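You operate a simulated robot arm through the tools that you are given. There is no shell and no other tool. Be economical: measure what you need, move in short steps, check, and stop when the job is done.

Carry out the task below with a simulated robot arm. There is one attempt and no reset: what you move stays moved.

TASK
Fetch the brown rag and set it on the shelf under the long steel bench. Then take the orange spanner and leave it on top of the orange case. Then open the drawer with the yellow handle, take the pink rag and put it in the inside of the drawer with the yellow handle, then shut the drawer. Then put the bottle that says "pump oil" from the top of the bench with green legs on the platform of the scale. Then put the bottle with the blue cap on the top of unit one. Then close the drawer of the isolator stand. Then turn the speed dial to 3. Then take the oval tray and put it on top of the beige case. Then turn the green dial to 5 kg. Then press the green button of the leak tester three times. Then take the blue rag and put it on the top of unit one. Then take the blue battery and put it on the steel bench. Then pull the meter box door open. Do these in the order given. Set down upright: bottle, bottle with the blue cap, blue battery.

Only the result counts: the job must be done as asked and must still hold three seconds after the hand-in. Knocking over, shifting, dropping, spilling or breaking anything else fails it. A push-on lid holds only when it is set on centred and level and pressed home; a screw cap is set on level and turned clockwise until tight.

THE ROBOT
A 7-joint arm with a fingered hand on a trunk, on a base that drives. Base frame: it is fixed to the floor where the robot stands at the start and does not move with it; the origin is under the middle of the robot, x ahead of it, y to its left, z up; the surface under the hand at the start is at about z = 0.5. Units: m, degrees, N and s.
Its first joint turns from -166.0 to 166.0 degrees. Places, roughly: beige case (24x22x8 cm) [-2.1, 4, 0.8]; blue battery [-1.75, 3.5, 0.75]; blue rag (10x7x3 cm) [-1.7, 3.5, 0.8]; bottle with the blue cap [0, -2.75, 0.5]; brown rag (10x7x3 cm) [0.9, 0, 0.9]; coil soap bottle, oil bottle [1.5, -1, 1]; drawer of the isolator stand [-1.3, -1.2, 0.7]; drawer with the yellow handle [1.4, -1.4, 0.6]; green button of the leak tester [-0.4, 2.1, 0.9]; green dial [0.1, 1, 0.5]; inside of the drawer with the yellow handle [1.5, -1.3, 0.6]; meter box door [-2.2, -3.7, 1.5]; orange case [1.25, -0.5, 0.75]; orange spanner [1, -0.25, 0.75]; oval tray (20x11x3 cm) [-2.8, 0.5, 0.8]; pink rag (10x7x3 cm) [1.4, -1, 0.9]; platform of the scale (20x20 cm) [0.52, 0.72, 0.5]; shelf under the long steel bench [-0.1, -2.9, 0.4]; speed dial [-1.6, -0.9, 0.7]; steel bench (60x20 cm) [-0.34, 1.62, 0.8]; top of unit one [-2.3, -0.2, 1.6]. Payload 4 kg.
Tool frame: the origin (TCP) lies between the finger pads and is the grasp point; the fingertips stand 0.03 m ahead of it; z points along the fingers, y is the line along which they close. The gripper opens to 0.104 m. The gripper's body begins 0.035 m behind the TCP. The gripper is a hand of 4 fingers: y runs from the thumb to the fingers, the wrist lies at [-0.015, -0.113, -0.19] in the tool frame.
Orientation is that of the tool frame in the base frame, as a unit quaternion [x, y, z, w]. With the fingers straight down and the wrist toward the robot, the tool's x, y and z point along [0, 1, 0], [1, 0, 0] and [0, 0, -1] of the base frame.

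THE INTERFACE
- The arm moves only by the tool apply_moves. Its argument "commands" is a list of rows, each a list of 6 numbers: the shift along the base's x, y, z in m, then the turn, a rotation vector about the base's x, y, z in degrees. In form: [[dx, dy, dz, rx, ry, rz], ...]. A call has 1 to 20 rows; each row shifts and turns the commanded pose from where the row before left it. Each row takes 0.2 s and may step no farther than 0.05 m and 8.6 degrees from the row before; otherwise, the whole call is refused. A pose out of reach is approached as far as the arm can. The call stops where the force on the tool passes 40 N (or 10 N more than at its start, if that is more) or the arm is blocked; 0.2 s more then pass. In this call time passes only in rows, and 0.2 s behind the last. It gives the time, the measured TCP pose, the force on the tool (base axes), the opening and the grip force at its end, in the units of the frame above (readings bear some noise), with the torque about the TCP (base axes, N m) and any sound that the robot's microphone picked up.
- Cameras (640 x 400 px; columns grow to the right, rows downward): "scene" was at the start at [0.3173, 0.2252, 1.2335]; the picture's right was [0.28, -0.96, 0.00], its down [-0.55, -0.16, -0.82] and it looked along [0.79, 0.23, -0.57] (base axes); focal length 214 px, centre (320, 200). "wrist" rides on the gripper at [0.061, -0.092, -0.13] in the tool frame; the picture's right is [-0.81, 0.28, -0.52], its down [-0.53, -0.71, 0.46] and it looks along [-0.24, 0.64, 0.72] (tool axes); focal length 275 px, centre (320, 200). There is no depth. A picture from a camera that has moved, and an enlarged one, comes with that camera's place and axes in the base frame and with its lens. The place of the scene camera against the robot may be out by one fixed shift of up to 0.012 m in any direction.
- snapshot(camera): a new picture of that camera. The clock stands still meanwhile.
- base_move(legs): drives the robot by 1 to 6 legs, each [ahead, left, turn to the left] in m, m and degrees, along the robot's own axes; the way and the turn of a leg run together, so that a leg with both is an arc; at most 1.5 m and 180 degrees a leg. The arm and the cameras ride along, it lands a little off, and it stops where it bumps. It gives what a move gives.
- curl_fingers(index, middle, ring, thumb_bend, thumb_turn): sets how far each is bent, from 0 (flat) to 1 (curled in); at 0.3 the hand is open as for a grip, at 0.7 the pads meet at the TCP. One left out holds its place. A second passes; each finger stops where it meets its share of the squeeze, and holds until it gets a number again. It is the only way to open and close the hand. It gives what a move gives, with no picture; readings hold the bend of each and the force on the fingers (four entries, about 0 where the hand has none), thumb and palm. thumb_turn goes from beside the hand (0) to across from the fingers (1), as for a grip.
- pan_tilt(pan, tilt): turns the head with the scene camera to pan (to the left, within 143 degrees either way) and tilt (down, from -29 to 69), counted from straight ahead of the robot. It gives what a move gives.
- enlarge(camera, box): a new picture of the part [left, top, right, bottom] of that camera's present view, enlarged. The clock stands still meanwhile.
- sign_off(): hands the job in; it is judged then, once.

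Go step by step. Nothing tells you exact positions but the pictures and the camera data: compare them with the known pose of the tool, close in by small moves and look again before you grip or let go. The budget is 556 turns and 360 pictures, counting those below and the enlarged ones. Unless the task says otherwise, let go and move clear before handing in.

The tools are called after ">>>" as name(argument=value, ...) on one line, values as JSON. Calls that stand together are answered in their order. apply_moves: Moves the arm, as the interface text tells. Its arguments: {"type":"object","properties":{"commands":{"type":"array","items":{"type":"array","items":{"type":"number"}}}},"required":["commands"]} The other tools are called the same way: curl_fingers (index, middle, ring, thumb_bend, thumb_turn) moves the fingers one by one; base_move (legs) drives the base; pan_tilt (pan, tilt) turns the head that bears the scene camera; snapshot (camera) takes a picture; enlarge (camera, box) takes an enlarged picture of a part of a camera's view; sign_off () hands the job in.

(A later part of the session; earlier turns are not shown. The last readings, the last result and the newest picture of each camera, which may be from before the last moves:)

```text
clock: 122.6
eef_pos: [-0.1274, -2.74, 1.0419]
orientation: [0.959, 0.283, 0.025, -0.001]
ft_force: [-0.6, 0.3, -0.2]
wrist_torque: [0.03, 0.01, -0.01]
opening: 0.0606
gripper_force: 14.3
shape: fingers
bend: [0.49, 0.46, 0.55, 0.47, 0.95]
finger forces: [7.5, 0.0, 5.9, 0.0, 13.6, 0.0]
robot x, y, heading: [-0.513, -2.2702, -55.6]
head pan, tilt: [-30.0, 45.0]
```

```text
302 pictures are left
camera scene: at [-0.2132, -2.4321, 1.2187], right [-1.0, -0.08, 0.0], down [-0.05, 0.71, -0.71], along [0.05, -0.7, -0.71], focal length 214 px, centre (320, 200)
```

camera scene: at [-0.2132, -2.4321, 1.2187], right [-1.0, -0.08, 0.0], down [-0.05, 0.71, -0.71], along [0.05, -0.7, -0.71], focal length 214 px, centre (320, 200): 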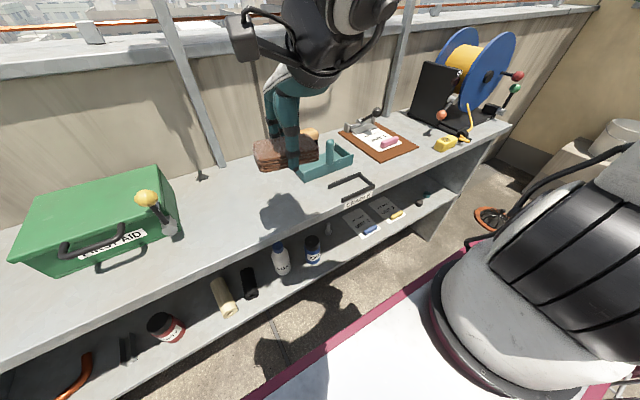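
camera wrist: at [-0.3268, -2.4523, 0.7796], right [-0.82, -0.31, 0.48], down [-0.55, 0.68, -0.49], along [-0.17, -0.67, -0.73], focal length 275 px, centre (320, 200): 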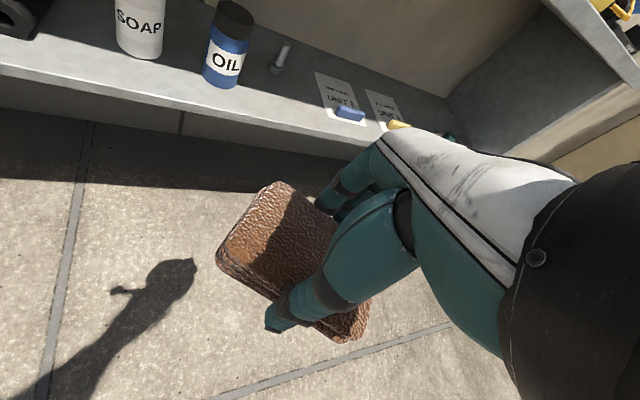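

Robot is in place. I move the hand to just in front of the bench at the gap and descend.

>>> apply_moves(commands=[[-0.0464, -0.0105, 0, 0, 0, 0], [-0.0464, -0.0105, 0, 0, 0, 0], [-0.0464, -0.0105, 0, 0, 0, 0], [-0.0464, -0.0105, 0, 0, 0, 0], [-0.0464, -0.0105, 0, 0, 0, 0], [0, 0, -0.047, 0, 0, 0], [0, 0, -0.047, 0, 0, 0], [0, 0, -0.047, 0, 0, 0], [0, 0, -0.047, 0, 0, 0], [0, 0, -0.047, 0, 0, 0], [0, 0, -0.047, 0, 0, 0], [0, 0, -0.047, 0, 0, 0], [0, 0, -0.047, 0, 0, 0], [0, 0, -0.047, 0, 0, 0]])

>>> snapshot(camera="scene")

>>> snapshot(camera="wrist")

```text
clock: 125.2
eef_pos: [-0.3044, -2.9406, 0.8515]
orientation: [0.957, 0.289, 0.021, 0.014]
ft_force: [-1.1, 7.6, 43.8]
wrist_torque: [-0.48, -0.27, 0.11]
opening: 0.0673
gripper_force: 34.9
shape: fingers
bend: [0.48, 0.46, 0.56, 0.46, 0.95]
finger forces: [22.1, 15.7, 6.4, 0.0, 24.6, 0.0]
out of reach, approached as far as the arm can: row 1, 2, 3, 4, 6, 7, 8, 9, 10, 11
robot x, y, heading: [-0.5137, -2.2653, -55.8]
head pan, tilt: [-30.0, 45.0]
stopped in row 12: the force on the tool passed its limit at 148 N (the readings are from after the stop); the commanded pose is now the measured one
```

```text
301 pictures are left
camera scene: at [-0.2134, -2.4306, 1.219], right [-1.0, -0.08, 0.0], down [-0.06, 0.7, -0.71], along [0.06, -0.71, -0.71], focal length 214 px, centre (320, 200)
```

scene: 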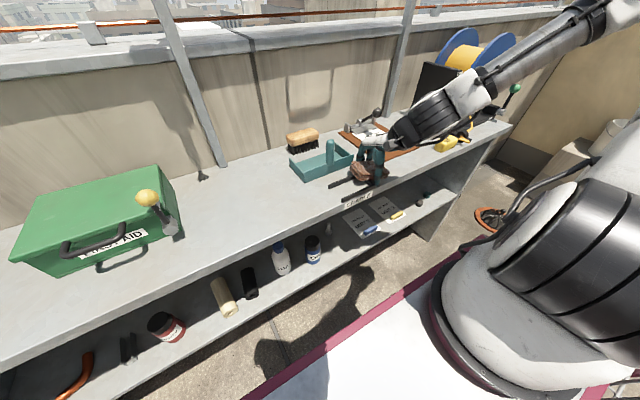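

```text
300 pictures are left
camera wrist: at [-0.312, -2.8285, 0.9818], right [-0.55, -0.67, 0.5], down [-0.82, 0.29, -0.5], along [0.19, -0.68, -0.71], focal length 275 px, centre (320, 200)
```

wrist: 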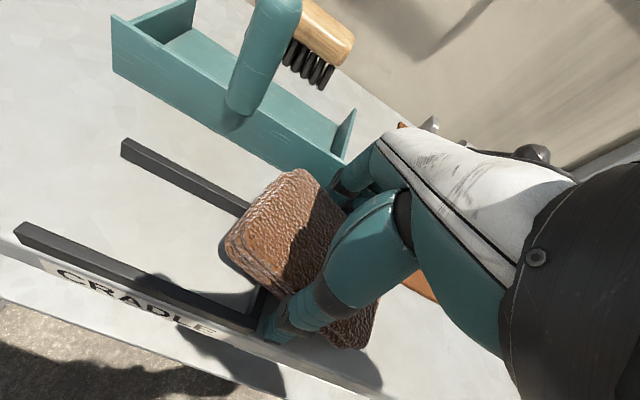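

The arm drifted over the bench top when out of reach and pressed the rag on the cradle spot; I lift off carefully and check nothing moved.

>>> apply_moves(commands=[[0, 0, 0.04, 0, 0, 0], [0, 0, 0.05, 0, 0, 0], [0, 0, 0.05, 0, 0, 0], [0, 0, 0.05, 0, 0, 0], [0, 0, 0.05, 0, 0, 0]])

>>> snapshot(camera="scene")

>>> snapshot(camera="wrist")

```text
clock: 126.4
eef_pos: [-0.3014, -2.9382, 1.0892]
orientation: [0.955, 0.294, 0.022, 0.01]
ft_force: [-8.2, -3.1, -1.0]
wrist_torque: [0.2, -0.53, 0.1]
opening: 0.0663
gripper_force: 20.4
shape: fingers
bend: [0.46, 0.46, 0.55, 0.46, 0.95]
finger forces: [13.6, 0.0, 7.2, 0.1, 20.9, 0.0]
robot x, y, heading: [-0.513, -2.2628, -55.7]
head pan, tilt: [-30.0, 45.0]
```

```text
299 pictures are left
camera scene: at [-0.2145, -2.4326, 1.2191], right [-1.0, -0.08, 0.0], down [-0.05, 0.71, -0.71], along [0.06, -0.7, -0.71], focal length 214 px, centre (320, 200)
```

scene: 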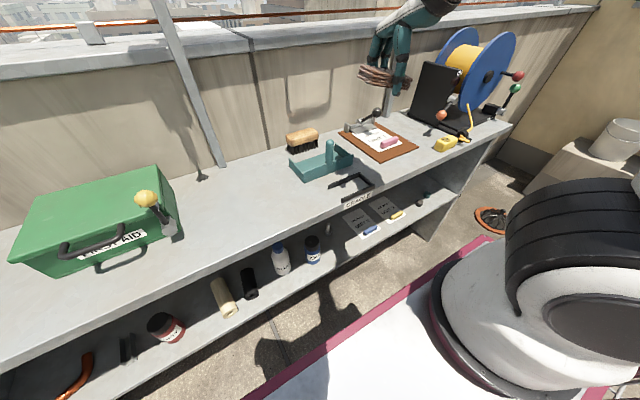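

```text
298 pictures are left
camera wrist: at [-0.3089, -2.8275, 1.2207], right [-0.54, -0.68, 0.5], down [-0.82, 0.29, -0.5], along [0.2, -0.67, -0.71], focal length 275 px, centre (320, 200)
```

wrist: 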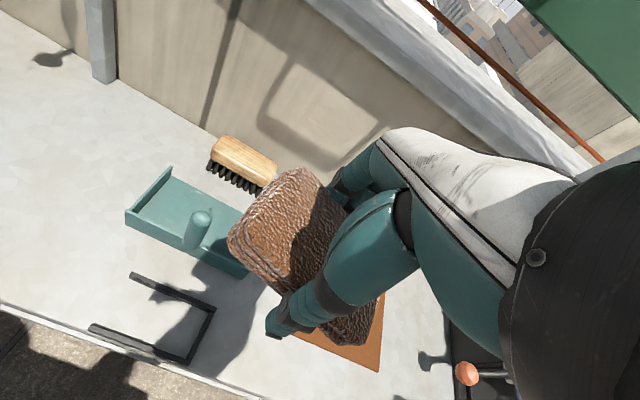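

Nothing on the bench moved. I now reposition the base: strafe left, then turn to about −70°.

>>> base_move(legs=[[0, 0.34, 0], [0.02, 0, -14.5]])

>>> pan_tilt(pan=-20, tilt=45)

>>> snapshot(camera="scene")

```text
clock: 129.5
eef_pos: [-0.1872, -2.7948, 1.0892]
orientation: [0.986, 0.167, 0.019, 0.013]
ft_force: [0.7, -0.2, -0.1]
wrist_torque: [0.0, 0.0, 0.0]
opening: 0.0661
gripper_force: 21.1
shape: fingers
bend: [0.46, 0.46, 0.55, 0.46, 0.95]
finger forces: [13.7, 0.0, 7.1, 0.0, 20.7, 0.0]
robot x, y, heading: [-0.2267, -2.0879, -70.1]
head pan, tilt: [-30.0, 45.0]
```

```text
clock: 130.2
eef_pos: [-0.1889, -2.7949, 1.0901]
orientation: [0.986, 0.167, 0.019, 0.013]
ft_force: [0.5, 0.5, -1.2]
wrist_torque: [-0.04, 0.0, 0.02]
opening: 0.0663
gripper_force: 21.0
shape: fingers
bend: [0.46, 0.46, 0.55, 0.46, 0.95]
finger forces: [13.6, 0.1, 7.0, 0.0, 20.7, 0.0]
robot x, y, heading: [-0.2227, -2.0919, -69.8]
head pan, tilt: [-20.0, 45.0]
```

```text
297 pictures are left
camera scene: at [0.0399, -2.3283, 1.2187], right [-1.0, 0.0, 0.0], down [0.0, 0.71, -0.71], along [0.0, -0.71, -0.71], focal length 214 px, centre (320, 200)
```

scene: 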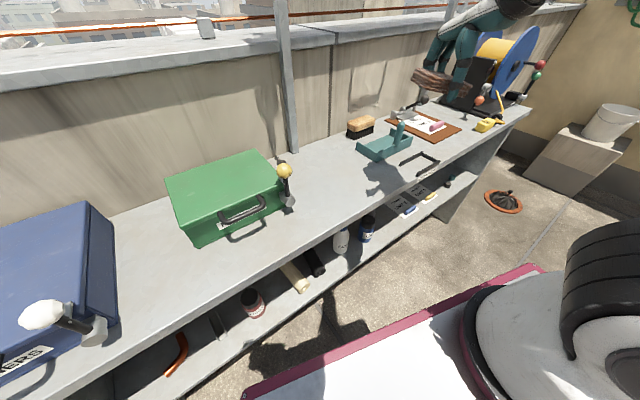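

I move to a spot further right in front of the bench (larger reach) to descend there safely, checking for reach flags.

>>> apply_moves(commands=[[-0.0443, -0.0144, 0, 0, 0, 0], [-0.0443, -0.0144, 0, 0, 0, 0], [-0.0443, -0.0144, 0, 0, 0, 0], [-0.0443, -0.0144, 0, 0, 0, 0], [-0.0443, -0.0144, 0, 0, 0, 0], [-0.0443, -0.0144, 0, 0, 0, 0], [-0.0443, -0.0144, 0, 0, 0, 0], [-0.0443, -0.0144, 0, 0, 0, 0], [-0.0443, -0.0144, 0, 0, 0, 0], [-0.0443, -0.0144, 0, 0, 0, 0], [-0.0443, -0.0144, 0, 0, 0, 0]])

>>> snapshot(camera="scene")

```text
clock: 132.6
eef_pos: [-0.6751, -2.9508, 1.0921]
orientation: [0.986, 0.166, 0.019, 0.012]
ft_force: [-0.5, -0.1, 0.0]
wrist_torque: [0.01, 0.03, 0.03]
opening: 0.0656
gripper_force: 20.7
shape: fingers
bend: [0.46, 0.46, 0.55, 0.47, 0.95]
finger forces: [13.7, 0.0, 7.0, 0.0, 20.7, 0.1]
robot x, y, heading: [-0.2257, -2.0902, -69.9]
head pan, tilt: [-20.0, 45.0]
```

```text
296 pictures are left
camera scene: at [0.0401, -2.3281, 1.2187], right [-1.0, 0.0, 0.0], down [0.0, 0.71, -0.71], along [0.0, -0.71, -0.71], focal length 214 px, centre (320, 200)
```

scene: 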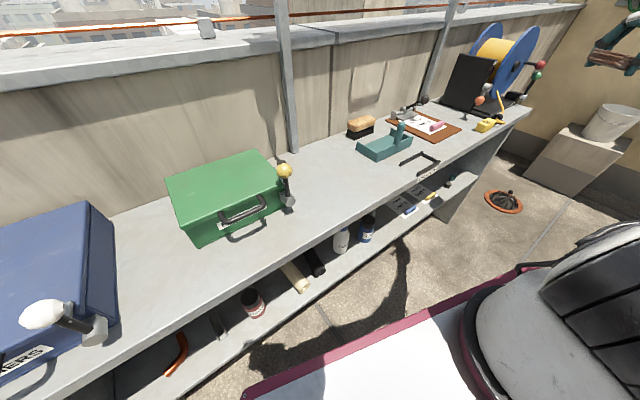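

No flags. I descend here.

>>> apply_moves(commands=[[0, 0, -0.05, 0, 0, 0], [0, 0, -0.05, 0, 0, 0], [0, 0, -0.05, 0, 0, 0], [0, 0, -0.05, 0, 0, 0], [0, 0, -0.05, 0, 0, 0], [0, 0, -0.05, 0, 0, 0], [0, 0, -0.05, 0, 0, 0], [0, 0, -0.05, 0, 0, 0], [0, 0, -0.05, 0, 0, 0]])

>>> snapshot(camera="wrist")

```text
clock: 134.6
eef_pos: [-0.6764, -2.9508, 0.6415]
orientation: [0.986, 0.167, 0.017, 0.013]
ft_force: [0.1, -0.6, 0.4]
wrist_torque: [-0.02, 0.01, 0.0]
opening: 0.0657
gripper_force: 20.4
shape: fingers
bend: [0.46, 0.46, 0.55, 0.47, 0.95]
finger forces: [13.8, 0.1, 6.8, 0.1, 20.5, 0.0]
robot x, y, heading: [-0.2255, -2.088, -69.9]
head pan, tilt: [-20.0, 45.0]
```

```text
295 pictures are left
camera wrist: at [-0.6543, -2.8433, 0.7713], right [-0.69, -0.52, 0.5], down [-0.72, 0.49, -0.49], along [0.01, -0.7, -0.71], focal length 275 px, centre (320, 200)
```

wrist: 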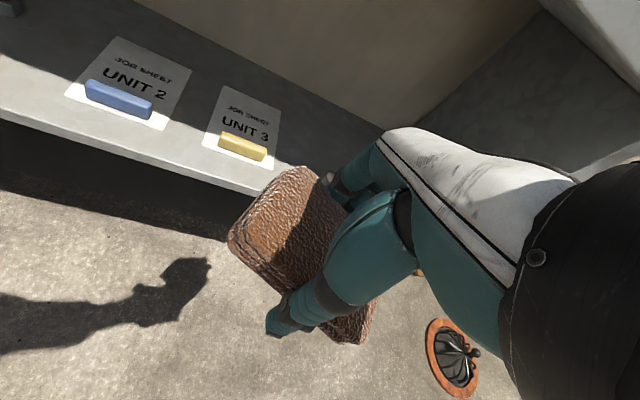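

>>> apply_moves(commands=[[0, 0, -0.03, 0, 0, 0], [0, 0, -0.03, 0, 0, 0], [0, 0, -0.03, 0, 0, 0], [0, 0, -0.03, 0, 0, 0]])

>>> snapshot(camera="scene")

```text
clock: 135.6
eef_pos: [-0.6426, -2.9216, 0.598]
orientation: [0.986, 0.167, 0.019, 0.013]
ft_force: [0.1, 0.1, -1.0]
wrist_torque: [0.03, -0.04, 0.02]
opening: 0.0656
gripper_force: 19.9
shape: fingers
bend: [0.46, 0.46, 0.55, 0.47, 0.95]
finger forces: [13.6, 0.0, 6.7, 0.0, 20.3, 0.1]
out of reach, approached as far as the arm can: row 1, 2, 3, 4
robot x, y, heading: [-0.221, -2.0954, -69.9]
head pan, tilt: [-20.0, 45.0]
```

```text
294 pictures are left
camera scene: at [0.0399, -2.3284, 1.2187], right [-1.0, 0.0, 0.0], down [0.0, 0.71, -0.71], along [0.0, -0.71, -0.71], focal length 214 px, centre (320, 200)
```

scene: 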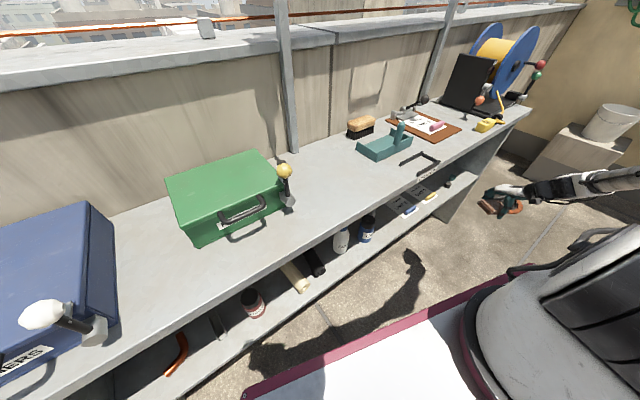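

Floor here is ~0.60. I slide left along the bench front to the gap at that height, checking flags.

>>> apply_moves(commands=[[0.038, 0.023, 0, 0, 0, 0], [0.038, 0.023, 0, 0, 0, 0], [0.038, 0.023, 0, 0, 0, 0], [0.038, 0.023, 0, 0, 0, 0]])

>>> apply_moves(commands=[[0.038, 0.023, 0, 0, 0, 0], [0.038, 0.023, 0, 0, 0, 0], [0.038, 0.023, 0, 0, 0, 0]])

>>> snapshot(camera="wrist")

```text
clock: 136.6
eef_pos: [-0.4881, -2.8285, 0.5991]
orientation: [0.986, 0.168, 0.019, 0.014]
ft_force: [0.6, -0.8, -0.7]
wrist_torque: [0.04, -0.02, 0.0]
opening: 0.0658
gripper_force: 20.4
shape: fingers
bend: [0.46, 0.46, 0.55, 0.47, 0.95]
finger forces: [13.6, 0.0, 6.7, 0.0, 20.4, 0.1]
robot x, y, heading: [-0.2254, -2.0915, -69.6]
head pan, tilt: [-20.0, 45.0]
```

```text
clock: 137.4
eef_pos: [-0.3745, -2.7575, 0.599]
orientation: [0.986, 0.167, 0.019, 0.013]
ft_force: [-0.4, 0.2, -0.6]
wrist_torque: [0.0, -0.02, 0.01]
opening: 0.0656
gripper_force: 20.3
shape: fingers
bend: [0.46, 0.46, 0.55, 0.47, 0.95]
finger forces: [13.6, 0.0, 6.7, 0.0, 20.2, 0.0]
robot x, y, heading: [-0.2211, -2.0949, -69.7]
head pan, tilt: [-20.0, 45.0]
```

```text
293 pictures are left
camera wrist: at [-0.3518, -2.6498, 0.729], right [-0.7, -0.52, 0.5], down [-0.72, 0.49, -0.5], along [0.01, -0.7, -0.71], focal length 275 px, centre (320, 200)
```

wrist: 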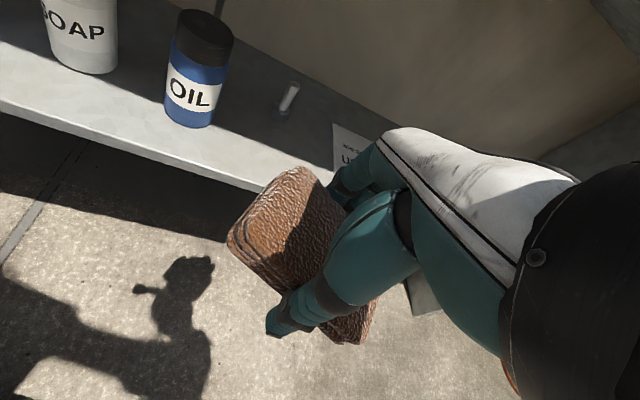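

No flags at all now. I try lowering further here.

>>> apply_moves(commands=[[0, 0, -0.02, 0, 0, 0], [0, 0, -0.02, 0, 0, 0], [0, 0, -0.02, 0, 0, 0], [0, 0, -0.02, 0, 0, 0]])

```text
clock: 138.4
eef_pos: [-0.3831, -2.7695, 0.5669]
orientation: [0.986, 0.168, 0.019, 0.012]
ft_force: [-0.1, 0.3, -0.6]
wrist_torque: [0.03, 0.02, 0.02]
opening: 0.0655
gripper_force: 19.8
shape: fingers
bend: [0.46, 0.46, 0.55, 0.47, 0.95]
finger forces: [13.5, 0.1, 6.6, 0.1, 20.3, 0.0]
out of reach, approached as far as the arm can: row 2, 3, 4
robot x, y, heading: [-0.2248, -2.0904, -69.7]
head pan, tilt: [-20.0, 45.0]
```

Floor is 0.567. I square the yaw to the bench, tilt 8° forward for lip clearance, then go in.

>>> apply_moves(commands=[[0, 0, 0.01, 0, 0, 6.5], [0, 0, 0.01, 0, 0, 6.5], [0, 0, 0.005, -6.5, -4.6, 0]])

>>> apply_moves(commands=[[0.02, -0.028, 0, 0, 0, 0], [0.02, -0.028, 0, 0, 0, 0]])

>>> snapshot(camera="scene")

>>> snapshot(camera="wrist")

```text
clock: 139.2
eef_pos: [-0.3832, -2.7709, 0.5906]
orientation: [0.958, 0.277, 0.037, 0.063]
ft_force: [0.3, -0.6, 0.4]
wrist_torque: [-0.02, 0.03, 0.01]
opening: 0.0656
gripper_force: 19.2
shape: fingers
bend: [0.46, 0.46, 0.55, 0.47, 0.95]
finger forces: [13.5, 0.0, 6.5, 0.1, 19.9, 0.0]
robot x, y, heading: [-0.2246, -2.0915, -69.8]
head pan, tilt: [-20.0, 45.0]
```

```text
clock: 139.8
eef_pos: [-0.3439, -2.8264, 0.5918]
orientation: [0.957, 0.277, 0.044, 0.076]
ft_force: [0.5, 0.1, -0.7]
wrist_torque: [0.02, 0.01, 0.03]
opening: 0.0655
gripper_force: 19.9
shape: fingers
bend: [0.46, 0.46, 0.55, 0.47, 0.95]
finger forces: [13.5, 0.1, 6.5, 0.0, 20.0, 0.0]
robot x, y, heading: [-0.2256, -2.091, -69.7]
head pan, tilt: [-20.0, 45.0]
```

```text
292 pictures are left
camera scene: at [0.0396, -2.3285, 1.2188], right [-1.0, 0.0, 0.0], down [0.0, 0.71, -0.71], along [0.0, -0.71, -0.71], focal length 214 px, centre (320, 200)
```

scene: 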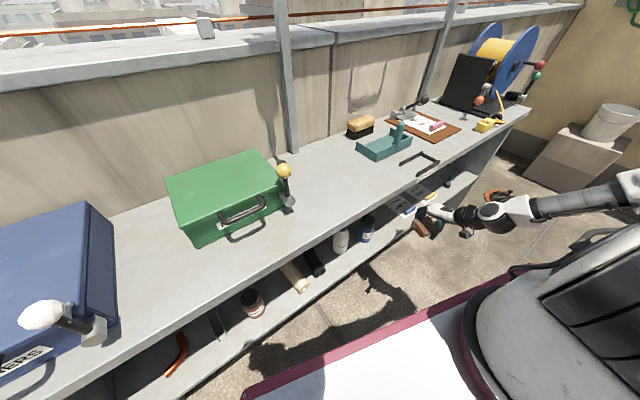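

```text
291 pictures are left
camera wrist: at [-0.3573, -2.7011, 0.7089], right [-0.6, -0.6, 0.52], down [-0.77, 0.25, -0.59], along [0.22, -0.76, -0.61], focal length 275 px, centre (320, 200)
```

wrist: 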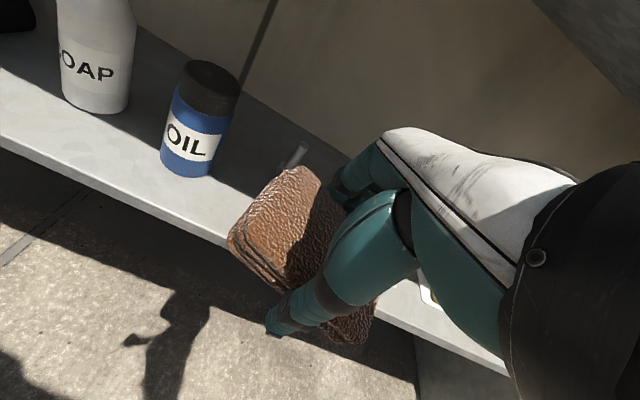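

>>> apply_moves(commands=[[0.019, -0.024, 0, 0, 0, 0], [0.019, -0.024, 0, 0, 0, 0]])

>>> apply_moves(commands=[[0.019, -0.024, 0, 0, 0, 0], [0.018, -0.024, 0, 0, 0, 0], [0.006, -0.008, 0, 0, 0, 0]])

>>> enlarge(camera="scene", box=[340, 140, 500, 260])

>>> snapshot(camera="wrist")

```text
clock: 140.4
eef_pos: [-0.3079, -2.8736, 0.5926]
orientation: [0.957, 0.277, 0.044, 0.077]
ft_force: [-0.1, 0.0, -0.2]
wrist_torque: [0.02, 0.02, -0.03]
opening: 0.0657
gripper_force: 19.5
shape: fingers
bend: [0.46, 0.46, 0.55, 0.47, 0.95]
finger forces: [13.5, 0.0, 6.5, 0.0, 19.9, 0.0]
robot x, y, heading: [-0.2233, -2.0904, -69.6]
head pan, tilt: [-20.0, 45.0]
```

```text
clock: 141.2
eef_pos: [-0.2618, -2.9296, 0.5915]
orientation: [0.956, 0.278, 0.044, 0.076]
ft_force: [0.0, -0.1, -0.8]
wrist_torque: [-0.02, -0.01, 0.0]
opening: 0.0655
gripper_force: 19.9
shape: fingers
bend: [0.46, 0.46, 0.55, 0.47, 0.95]
finger forces: [13.5, 0.0, 6.5, 0.0, 19.8, 0.0]
robot x, y, heading: [-0.2252, -2.0911, -70.0]
head pan, tilt: [-20.0, 45.0]
```

```text
3.33 times, centred on (420, 200) of scene
camera zoom: at [0.0398, -2.3284, 1.2187], right [-1.0, 0.0, 0.0], down [0.0, 0.71, -0.71], along [0.0, -0.71, -0.71], focal length 715 px, centre (-13, 200)
```

zoom: 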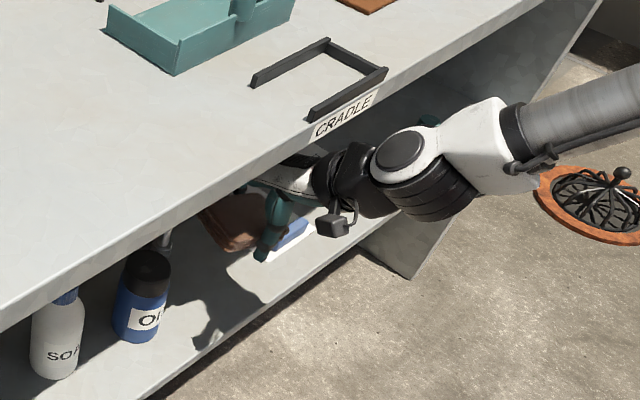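

```text
289 pictures are left
camera wrist: at [-0.2758, -2.8043, 0.7084], right [-0.6, -0.6, 0.52], down [-0.77, 0.25, -0.59], along [0.22, -0.76, -0.61], focal length 275 px, centre (320, 200)
```

wrist: 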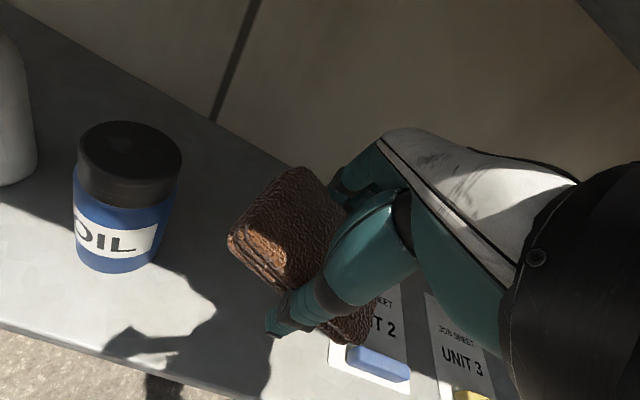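

Inside, hand and wrist clear the lip. I try to lower as far as possible before releasing.

>>> apply_moves(commands=[[0, 0, -0.02, 0, 0, 0], [0, 0, -0.02, 0, 0, 0]])

```text
clock: 141.8
eef_pos: [-0.2594, -2.9303, 0.5694]
orientation: [0.957, 0.278, 0.042, 0.076]
ft_force: [0.7, -0.1, -0.3]
wrist_torque: [0.01, -0.03, 0.0]
opening: 0.0653
gripper_force: 20.5
shape: fingers
bend: [0.46, 0.46, 0.55, 0.47, 0.95]
finger forces: [13.5, 0.0, 6.6, 0.0, 20.0, 0.0]
out of reach, approached as far as the arm can: row 2
robot x, y, heading: [-0.2235, -2.0908, -69.9]
head pan, tilt: [-20.0, 45.0]
```

>>> apply_moves(commands=[[0, 0, -0.02, 0, 0, 0], [0, 0, -0.02, 0, 0, 0]])

>>> snapshot(camera="wrist")

```text
clock: 142.4
eef_pos: [-0.2605, -2.9295, 0.5692]
orientation: [0.957, 0.278, 0.044, 0.076]
ft_force: [-0.1, 0.3, -0.4]
wrist_torque: [-0.01, -0.01, -0.02]
opening: 0.0655
gripper_force: 19.7
shape: fingers
bend: [0.46, 0.46, 0.55, 0.47, 0.95]
finger forces: [13.5, 0.0, 6.5, 0.0, 19.8, 0.0]
out of reach, approached as far as the arm can: row 1, 2
robot x, y, heading: [-0.2238, -2.0926, -69.5]
head pan, tilt: [-20.0, 45.0]
```

```text
288 pictures are left
camera wrist: at [-0.2738, -2.8051, 0.6859], right [-0.6, -0.6, 0.52], down [-0.77, 0.25, -0.59], along [0.22, -0.76, -0.62], focal length 275 px, centre (320, 200)
```

wrist: 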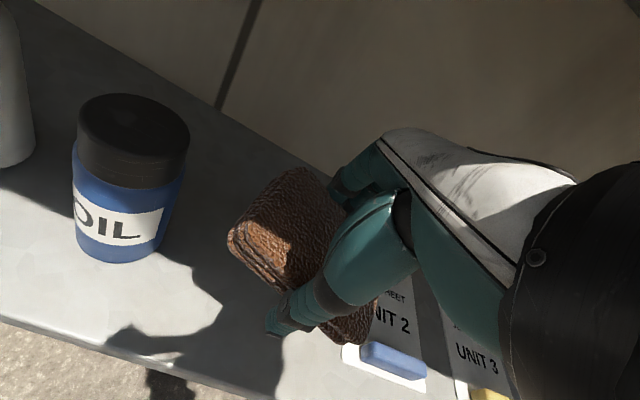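

I release here, a short drop of ~7 cm straight onto the shelf.

>>> curl_fingers(index=0.3, middle=0.3, ring=0.3, thumb_bend=0.3)

>>> snapshot(camera="wrist")

>>> enlarge(camera="scene", box=[340, 140, 500, 260])

```text
clock: 143.4
eef_pos: [-0.2609, -2.9301, 0.5687]
orientation: [0.957, 0.278, 0.044, 0.075]
ft_force: [-0.2, 0.0, -0.6]
wrist_torque: [0.0, -0.02, 0.02]
opening: 0.1027
gripper_force: 0.1
shape: fingers
bend: [0.3, 0.3, 0.3, 0.3, 0.97]
finger forces: [0.1, 0.0, 0.0, 0.0, 0.0, 0.0]
robot x, y, heading: [-0.2243, -2.0904, -69.9]
head pan, tilt: [-20.0, 45.0]
```

```text
287 pictures are left
camera wrist: at [-0.2739, -2.8051, 0.6859], right [-0.6, -0.6, 0.52], down [-0.77, 0.25, -0.59], along [0.22, -0.76, -0.62], focal length 275 px, centre (320, 200)
```

wrist: 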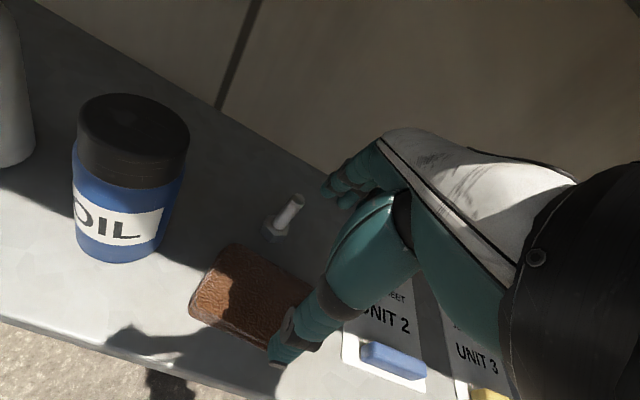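

```text
3.33 times, centred on (420, 200) of scene
camera zoom: at [0.0399, -2.3284, 1.2187], right [-1.0, 0.0, 0.0], down [0.0, 0.71, -0.71], along [0.0, -0.71, -0.71], focal length 715 px, centre (-13, 200)
```

zoom: 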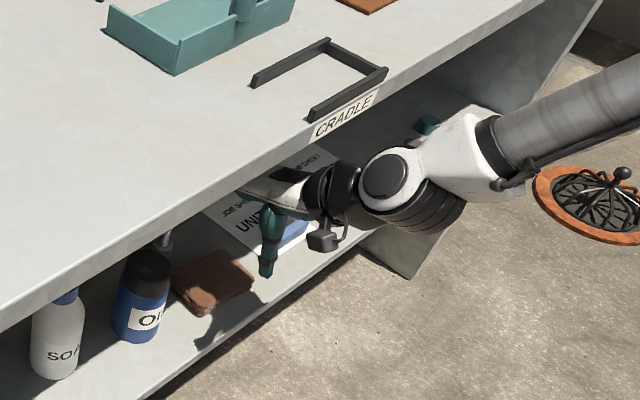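

The brown rag lies flat on the shelf. I back the hand out along the same path and raise it.

>>> apply_moves(commands=[[-0.02, 0.028, 0.01, 0, 0, 0], [-0.023, 0.033, 0.01, 0, 0, 0], [-0.023, 0.033, 0, 0, 0, 0], [-0.023, 0.033, 0, 0, 0, 0], [-0.023, 0.033, 0, 0, 0, 0], [-0.04, -0.025, 0, 0, 0, 0], [-0.04, -0.025, 0, 0, 0, 0], [-0.04, -0.025, 0, 0, 0, 0], [-0.04, -0.025, 0, 0, 0, 0], [-0.04, -0.025, 0, 0, 0, 0]])

>>> apply_moves(commands=[[0, 0, 0.05, 0, 0, 0], [0, 0, 0.05, 0, 0, 0], [0, 0, 0.05, 0, 0, 0], [0, 0, 0.05, 0, 0, 0], [0, 0, 0.05, 0, 0, 0], [0, 0, 0.05, 0, 0, 0], [0, 0, 0.05, 0, 0, 0], [0, 0, 0.05, 0, 0, 0], [0, 0, 0.05, 0, 0, 0]])

>>> snapshot(camera="scene")

```text
clock: 145.6
eef_pos: [-0.5732, -2.8949, 0.5955]
orientation: [0.957, 0.278, 0.044, 0.075]
ft_force: [0.3, 0.2, 0.5]
wrist_torque: [0.01, 0.0, 0.0]
opening: 0.103
gripper_force: 0.1
shape: fingers
bend: [0.3, 0.3, 0.3, 0.3, 0.97]
finger forces: [0.0, 0.1, 0.1, 0.0, 0.1, 0.1]
out of reach, approached as far as the arm can: row 10
robot x, y, heading: [-0.2237, -2.0873, -69.5]
head pan, tilt: [-20.0, 45.0]
```

```text
clock: 147.6
eef_pos: [-0.5742, -2.8948, 1.0425]
orientation: [0.956, 0.278, 0.045, 0.076]
ft_force: [-0.4, 0.1, 0.2]
wrist_torque: [-0.01, -0.03, -0.02]
opening: 0.1027
gripper_force: 0.0
shape: fingers
bend: [0.3, 0.3, 0.3, 0.3, 0.97]
finger forces: [0.0, 0.0, 0.0, 0.1, 0.0, 0.0]
robot x, y, heading: [-0.2218, -2.0915, -69.7]
head pan, tilt: [-20.0, 45.0]
```

```text
285 pictures are left
camera scene: at [0.0397, -2.3286, 1.2187], right [-1.0, 0.0, 0.0], down [0.0, 0.71, -0.71], along [0.0, -0.71, -0.71], focal length 214 px, centre (320, 200)
```

scene: 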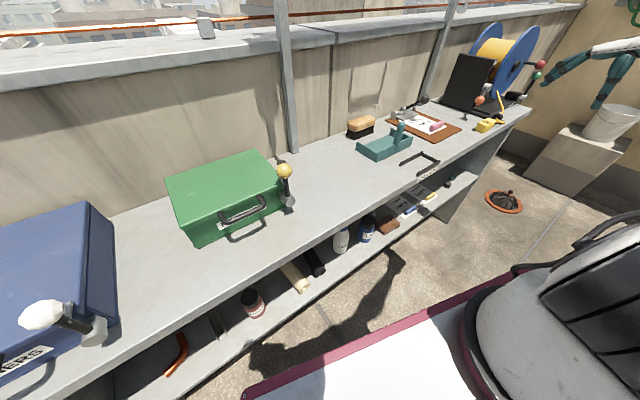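

Task 1 done. Next is the spanner: I drive back to the middle lane and turn to face the green-legged bench (heading ≈35°).

>>> base_move(legs=[[-0.93, 0.5, 0], [0, 0, 105]])

>>> pan_tilt(pan=0, tilt=35)

>>> snapshot(camera="scene")

```text
clock: 157.4
eef_pos: [0.7974, -1.2014, 1.0404]
orientation: [0.371, 0.925, 0.087, 0.012]
ft_force: [-0.4, 0.5, -0.1]
wrist_torque: [0.03, -0.05, 0.01]
opening: 0.103
gripper_force: 0.0
shape: fingers
bend: [0.3, 0.3, 0.3, 0.3, 0.97]
finger forces: [0.0, 0.0, 0.0, 0.0, 0.0, 0.1]
robot x, y, heading: [-0.0619, -1.0532, 34.1]
head pan, tilt: [-20.0, 45.0]
```

```text
clock: 158.2
eef_pos: [0.7963, -1.2007, 1.0424]
orientation: [0.37, 0.925, 0.087, 0.013]
ft_force: [1.0, -0.5, 0.1]
wrist_torque: [0.01, 0.0, -0.03]
opening: 0.1031
gripper_force: 0.1
shape: fingers
bend: [0.3, 0.3, 0.3, 0.3, 0.97]
finger forces: [0.0, 0.0, 0.0, 0.0, 0.0, 0.0]
robot x, y, heading: [-0.0656, -1.0547, 34.1]
head pan, tilt: [0.0, 35.0]
```

```text
284 pictures are left
camera scene: at [0.0849, -0.7038, 1.2335], right [0.56, -0.83, 0.0], down [-0.48, -0.32, -0.82], along [0.68, 0.46, -0.57], focal length 214 px, centre (320, 200)
```

scene: 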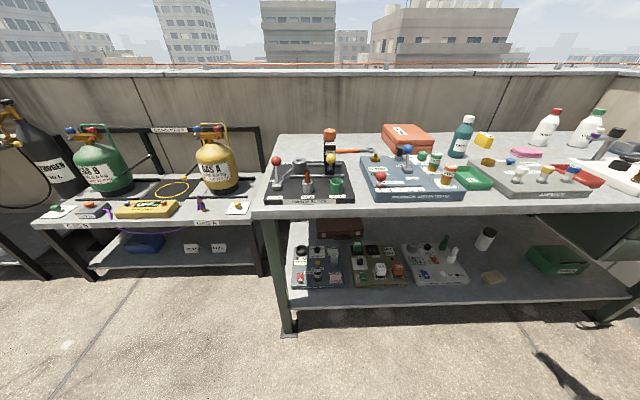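

I see the spanner behind the first panel and the case beside it. I raise the hand and drive closer.

>>> apply_moves(commands=[[0, 0, 0.05, 0, 0, 0], [0, 0, 0.05, 0, 0, 0], [0, 0, 0.05, 0, 0, 0], [0, 0, 0.03, 0, 0, 0]])

>>> base_move(legs=[[0.22, 0.16, 0.9]])

>>> pan_tilt(pan=-15, tilt=35)

>>> snapshot(camera="scene")

```text
clock: 159.2
eef_pos: [0.7971, -1.2002, 1.2235]
orientation: [0.37, 0.925, 0.086, 0.012]
ft_force: [-0.7, -0.9, 0.1]
wrist_torque: [0.02, 0.0, 0.05]
opening: 0.1028
gripper_force: 0.1
shape: fingers
bend: [0.3, 0.3, 0.3, 0.3, 0.97]
finger forces: [0.1, 0.0, 0.0, 0.1, 0.0, 0.0]
robot x, y, heading: [-0.0682, -1.0537, 34.1]
head pan, tilt: [0.0, 35.0]
```

```text
clock: 161.1
eef_pos: [0.888, -0.933, 1.2232]
orientation: [0.363, 0.928, 0.087, 0.013]
ft_force: [0.3, 0.7, -0.1]
wrist_torque: [-0.01, -0.03, 0.0]
opening: 0.1027
gripper_force: 0.1
shape: fingers
bend: [0.3, 0.3, 0.3, 0.3, 0.97]
finger forces: [0.0, 0.0, 0.0, 0.0, 0.1, 0.1]
robot x, y, heading: [0.0226, -0.7987, 34.7]
head pan, tilt: [0.0, 35.0]
```

```text
clock: 161.9
eef_pos: [0.8873, -0.9333, 1.2224]
orientation: [0.364, 0.927, 0.087, 0.012]
ft_force: [-0.1, -0.3, -0.4]
wrist_torque: [0.02, 0.0, -0.05]
opening: 0.1028
gripper_force: 0.1
shape: fingers
bend: [0.3, 0.3, 0.3, 0.3, 0.97]
finger forces: [0.0, 0.1, 0.1, 0.0, 0.0, 0.0]
robot x, y, heading: [0.0199, -0.8003, 35.1]
head pan, tilt: [-15.0, 35.0]
```

```text
283 pictures are left
camera scene: at [0.1787, -0.468, 1.2336], right [0.34, -0.94, 0.0], down [-0.54, -0.2, -0.82], along [0.77, 0.28, -0.57], focal length 214 px, centre (320, 200)
```

scene: 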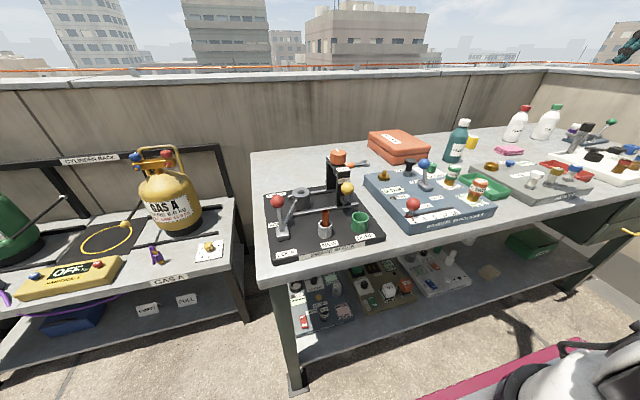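

The spanner is partly hidden behind the press. I bring the hand above it at z≈1.2 and look with the wrist camera.

>>> apply_moves(commands=[[0, 0.045, 0, -4.4, 2.5, 0], [0, 0.045, 0, -4.4, 2.5, 0], [0, 0.045, 0, 0, 0, 0], [0, 0.045, 0, 0, 0, 0], [0.01, 0.045, 0, 0, 0, 0], [0.01, 0.045, 0, 0, 0, 0], [0.01, 0.045, 0, 0, 0, 0], [0.01, 0.045, 0, 0, 0, 0], [0.01, 0.045, 0, 0, 0, 0], [0.01, 0.045, 0, 0, 0, 0]])

>>> snapshot(camera="wrist")

>>> snapshot(camera="scene")

```text
clock: 164.1
eef_pos: [0.8757, -0.5284, 1.2006]
orientation: [0.361, 0.932, 0.014, -0.002]
ft_force: [-0.2, 0.2, -0.7]
wrist_torque: [-0.02, -0.01, 0.01]
opening: 0.1031
gripper_force: 0.1
shape: fingers
bend: [0.3, 0.3, 0.3, 0.3, 0.97]
finger forces: [0.1, 0.0, 0.1, 0.1, 0.0, 0.0]
out of reach, approached as far as the arm can: row 7, 8, 9, 10
robot x, y, heading: [0.0238, -0.7991, 35.2]
head pan, tilt: [-15.0, 35.0]
```

```text
282 pictures are left
camera wrist: at [0.7687, -0.5599, 1.3322], right [0.78, -0.36, 0.51], down [-0.08, -0.87, -0.48], along [0.62, 0.33, -0.71], focal length 275 px, centre (320, 200)
```

wrist: 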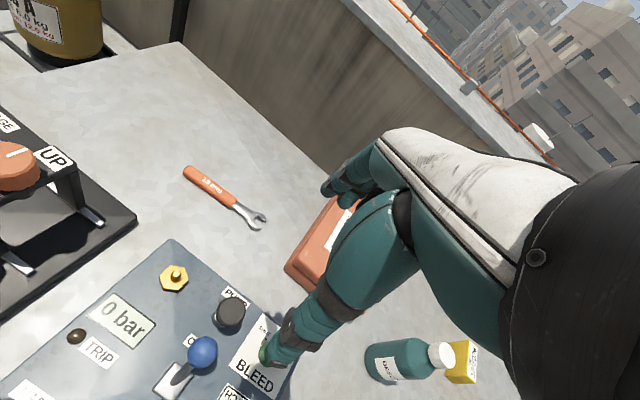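

```text
281 pictures are left
camera scene: at [0.1787, -0.4682, 1.2336], right [0.34, -0.94, 0.0], down [-0.54, -0.2, -0.82], along [0.77, 0.28, -0.57], focal length 214 px, centre (320, 200)
```

scene: 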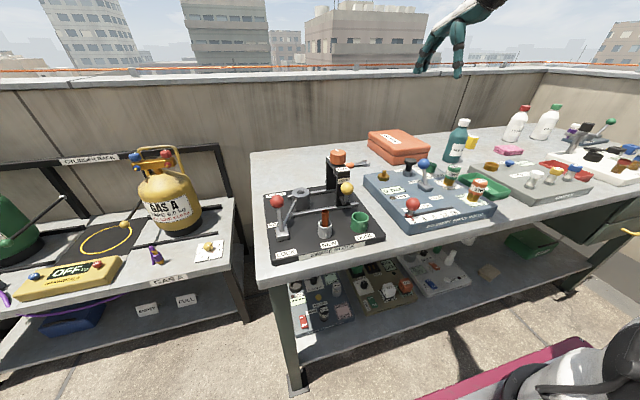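

Spanner found: centre ≈(0.965,−0.30), lying at about −48°. I pre-close the fingers and move over it.

>>> apply_moves(commands=[[0.0144, 0.038, -0.02, 0, 0, -5.5], [0.0144, 0.038, -0.02, 0, 0, 0], [0.0144, 0.038, -0.02, 0, 0, 0], [0.0144, 0.038, -0.02, 0, 0, 0], [0.0144, 0.038, -0.02, 0, 0, 0], [0.0144, 0.038, -0.02, 0, 0, 0]])

>>> curl_fingers(index=0.52, middle=0.52, ring=0.52, thumb_bend=0.52)

>>> snapshot(camera="wrist")

```text
clock: 165.5
eef_pos: [0.8194, -0.4714, 1.0569]
orientation: [0.401, 0.916, 0.018, -0.004]
ft_force: [-1.1, -0.6, 0.7]
wrist_torque: [-0.01, -0.02, 0.0]
opening: 0.1029
gripper_force: 0.0
shape: fingers
bend: [0.3, 0.3, 0.3, 0.3, 0.97]
finger forces: [0.1, 0.1, 0.0, 0.1, 0.0, 0.1]
out of reach, approached as far as the arm can: row 1, 2, 3, 4, 5, 6
robot x, y, heading: [0.0211, -0.799, 34.9]
head pan, tilt: [-15.0, 35.0]
```

```text
clock: 166.5
eef_pos: [0.8197, -0.4707, 1.0573]
orientation: [0.401, 0.916, 0.019, -0.005]
ft_force: [0.1, -0.3, -0.3]
wrist_torque: [0.02, 0.0, -0.01]
opening: 0.0474
gripper_force: 0.0
shape: fingers
bend: [0.52, 0.52, 0.52, 0.52, 0.97]
finger forces: [0.0, 0.0, 0.0, 0.1, 0.1, 0.0]
robot x, y, heading: [0.0222, -0.8004, 35.3]
head pan, tilt: [-15.0, 35.0]
```

```text
280 pictures are left
camera wrist: at [0.71, -0.4938, 1.1873], right [0.75, -0.43, 0.51], down [-0.16, -0.86, -0.49], along [0.64, 0.28, -0.71], focal length 275 px, centre (320, 200)
```

wrist: 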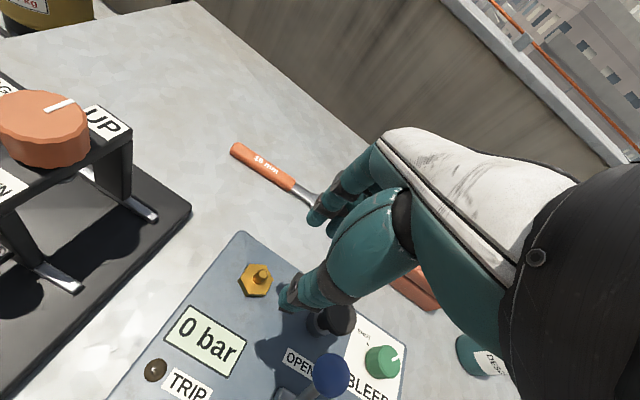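

>>> pan_tilt(pan=-75, tilt=15)

>>> snapshot(camera="scene")

```text
clock: 167.8
eef_pos: [0.8195, -0.4712, 1.0582]
orientation: [0.402, 0.915, 0.019, -0.005]
ft_force: [0.2, 0.2, 0.5]
wrist_torque: [0.0, 0.03, -0.01]
opening: 0.0475
gripper_force: 0.0
shape: fingers
bend: [0.52, 0.52, 0.52, 0.52, 0.97]
finger forces: [0.1, 0.0, 0.0, 0.1, 0.1, 0.1]
robot x, y, heading: [0.02, -0.802, 35.2]
head pan, tilt: [-75.0, 15.0]
```

```text
279 pictures are left
camera scene: at [0.1675, -0.5581, 1.2655], right [-0.64, -0.77, 0.0], down [-0.2, 0.17, -0.97], along [0.74, -0.62, -0.26], focal length 214 px, centre (320, 200)
```

scene: 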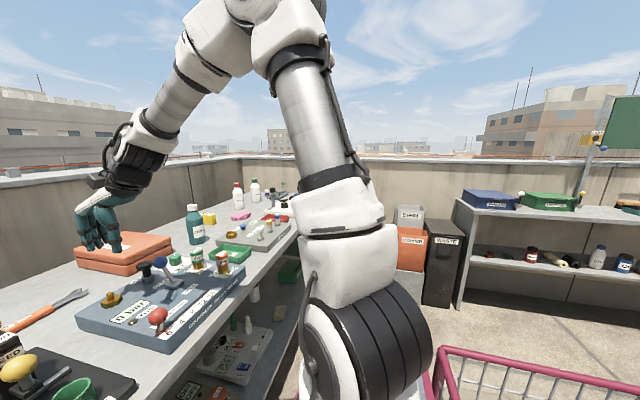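

>>> apply_moves(commands=[[0.014, 0.014, 0.02, 0, 0, 0], [0.02, 0.02, 0.0, 0, 0, 0], [0.02, 0.02, 0, 0, 0, 0]])

```text
clock: 168.6
eef_pos: [0.822, -0.4835, 1.072]
orientation: [0.405, 0.914, 0.014, -0.003]
ft_force: [0.3, -0.7, -0.3]
wrist_torque: [0.01, -0.03, 0.02]
opening: 0.0472
gripper_force: 0.1
shape: fingers
bend: [0.52, 0.52, 0.52, 0.52, 0.97]
finger forces: [0.0, 0.0, 0.0, 0.0, 0.1, 0.0]
out of reach, approached as far as the arm can: row 1, 2, 3
robot x, y, heading: [0.0246, -0.7986, 34.9]
head pan, tilt: [-75.0, 15.0]
```

>>> apply_moves(commands=[[-0.02, -0.02, 0.03, 0, 0, -8], [0, 0, 0.03, 0, 0, -8], [0, 0, 0, 0, 0, -8], [0, 0, 0, 0, 0, -8], [0.02, 0.02, 0, 0, 0, 0], [0.025, 0.025, 0, 0, 0, 0], [0.025, 0.025, 0, 0, 0, 0], [0.025, 0.025, 0, 0, 0, 0]])

>>> snapshot(camera="scene")

```text
clock: 170.4
eef_pos: [0.8704, -0.448, 1.1473]
orientation: [0.603, 0.797, 0.025, 0.008]
ft_force: [-0.8, 0.1, -0.1]
wrist_torque: [0.0, 0.01, -0.01]
opening: 0.047
gripper_force: 0.1
shape: fingers
bend: [0.52, 0.52, 0.52, 0.52, 0.98]
finger forces: [0.0, 0.0, 0.0, 0.0, 0.1, 0.1]
out of reach, approached as far as the arm can: row 1, 2, 3
robot x, y, heading: [0.0222, -0.8015, 34.9]
head pan, tilt: [-75.0, 15.0]
```

```text
278 pictures are left
camera scene: at [0.1673, -0.5584, 1.2656], right [-0.64, -0.77, 0.0], down [-0.2, 0.17, -0.97], along [0.74, -0.62, -0.26], focal length 214 px, centre (320, 200)
```

scene: 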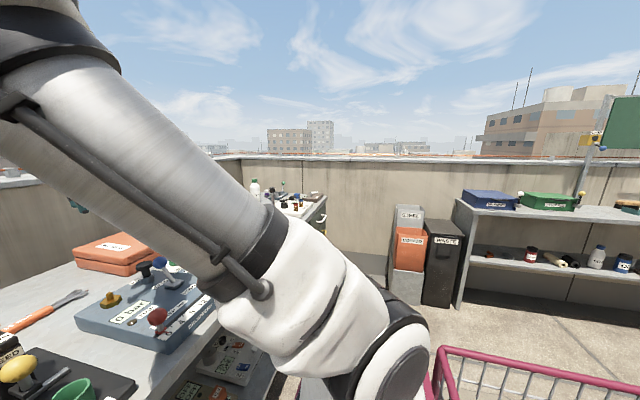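

The elbow flipped to the other side and the flags vanished. I continue outward and then restore the yaw.

>>> apply_moves(commands=[[0.02, 0.032, -0.01, 0, 0, 0], [0.02, 0.032, -0.01, 0, 0, 0], [0.02, 0.032, -0.01, 0, 0, 0], [0.02, 0.032, -0.01, 0, 0, 0], [0.01, 0.022, -0.01, 0, 0, 0], [0, 0, 0, 0, 0, 8], [0, 0, 0, 0, 0, 8], [0, 0, 0, 0, 0, 8]])

>>> snapshot(camera="wrist")

```text
clock: 172.2
eef_pos: [0.9594, -0.295, 1.0945]
orientation: [0.423, 0.906, 0.026, 0.003]
ft_force: [0.7, 0.2, 0.1]
wrist_torque: [-0.02, -0.02, -0.01]
opening: 0.0472
gripper_force: 0.0
shape: fingers
bend: [0.52, 0.52, 0.52, 0.52, 0.98]
finger forces: [0.1, 0.0, 0.0, 0.1, 0.0, 0.0]
robot x, y, heading: [0.0245, -0.8009, 34.9]
head pan, tilt: [-75.0, 15.0]
```

```text
277 pictures are left
camera wrist: at [0.8453, -0.3118, 1.2233], right [0.72, -0.47, 0.52], down [-0.19, -0.85, -0.5], along [0.67, 0.26, -0.7], focal length 275 px, centre (320, 200)
```

wrist: 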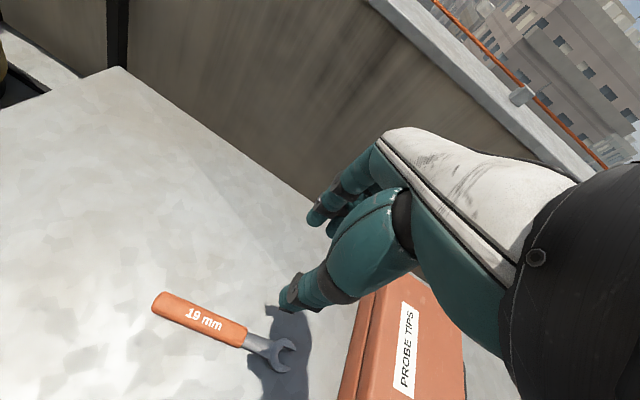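

No flags, and the spanner is clearly seen. I align and descend toward it.

>>> apply_moves(commands=[[-0.003, -0.002, -0.04, -2.6, 1.5, 1.5], [-0.002, -0.001, -0.04, 0, 0, 0], [0, 0, -0.04, 0, 0, 0], [0, 0, -0.04, 0, 0, 0], [0, 0, -0.03, 0, 0, 0]])

>>> snapshot(camera="wrist")

>>> pan_tilt(pan=-15, tilt=30)

>>> enlarge(camera="scene", box=[280, 80, 480, 230])

```text
clock: 173.4
eef_pos: [0.9529, -0.2991, 0.9067]
orientation: [0.413, 0.911, 0.0, 0.001]
ft_force: [-0.2, -0.7, -0.8]
wrist_torque: [-0.01, 0.01, 0.01]
opening: 0.0472
gripper_force: 0.1
shape: fingers
bend: [0.52, 0.52, 0.52, 0.52, 0.98]
finger forces: [0.0, 0.0, 0.1, 0.1, 0.1, 0.0]
robot x, y, heading: [0.0205, -0.7996, 35.3]
head pan, tilt: [-75.0, 15.0]
```

```text
276 pictures are left
camera wrist: at [0.8435, -0.3132, 1.0379], right [0.74, -0.43, 0.52], down [-0.18, -0.87, -0.45], along [0.65, 0.24, -0.72], focal length 275 px, centre (320, 200)
```

wrist: 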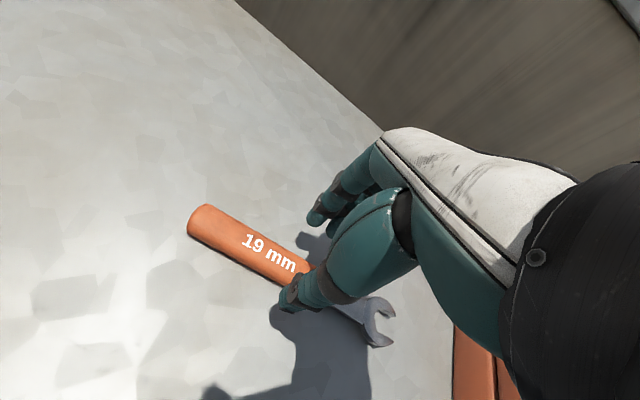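

```text
clock: 174.7
eef_pos: [0.9539, -0.2981, 0.9068]
orientation: [0.413, 0.911, 0.0, 0.001]
ft_force: [-0.2, -0.2, 0.1]
wrist_torque: [-0.05, 0.0, 0.01]
opening: 0.0471
gripper_force: 0.0
shape: fingers
bend: [0.52, 0.52, 0.52, 0.52, 0.98]
finger forces: [0.0, 0.1, 0.0, 0.0, 0.0, 0.0]
robot x, y, heading: [0.0241, -0.8, 34.8]
head pan, tilt: [-15.0, 30.0]
```

```text
2.67 times, centred on (380, 155) of scene
camera zoom: at [0.1809, -0.4672, 1.2413], right [0.34, -0.94, 0.0], down [-0.47, -0.17, -0.87], along [0.81, 0.3, -0.5], focal length 572 px, centre (160, 320)
```

zoom: 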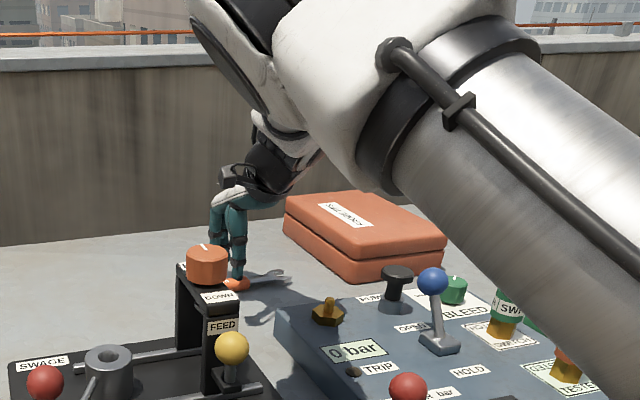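

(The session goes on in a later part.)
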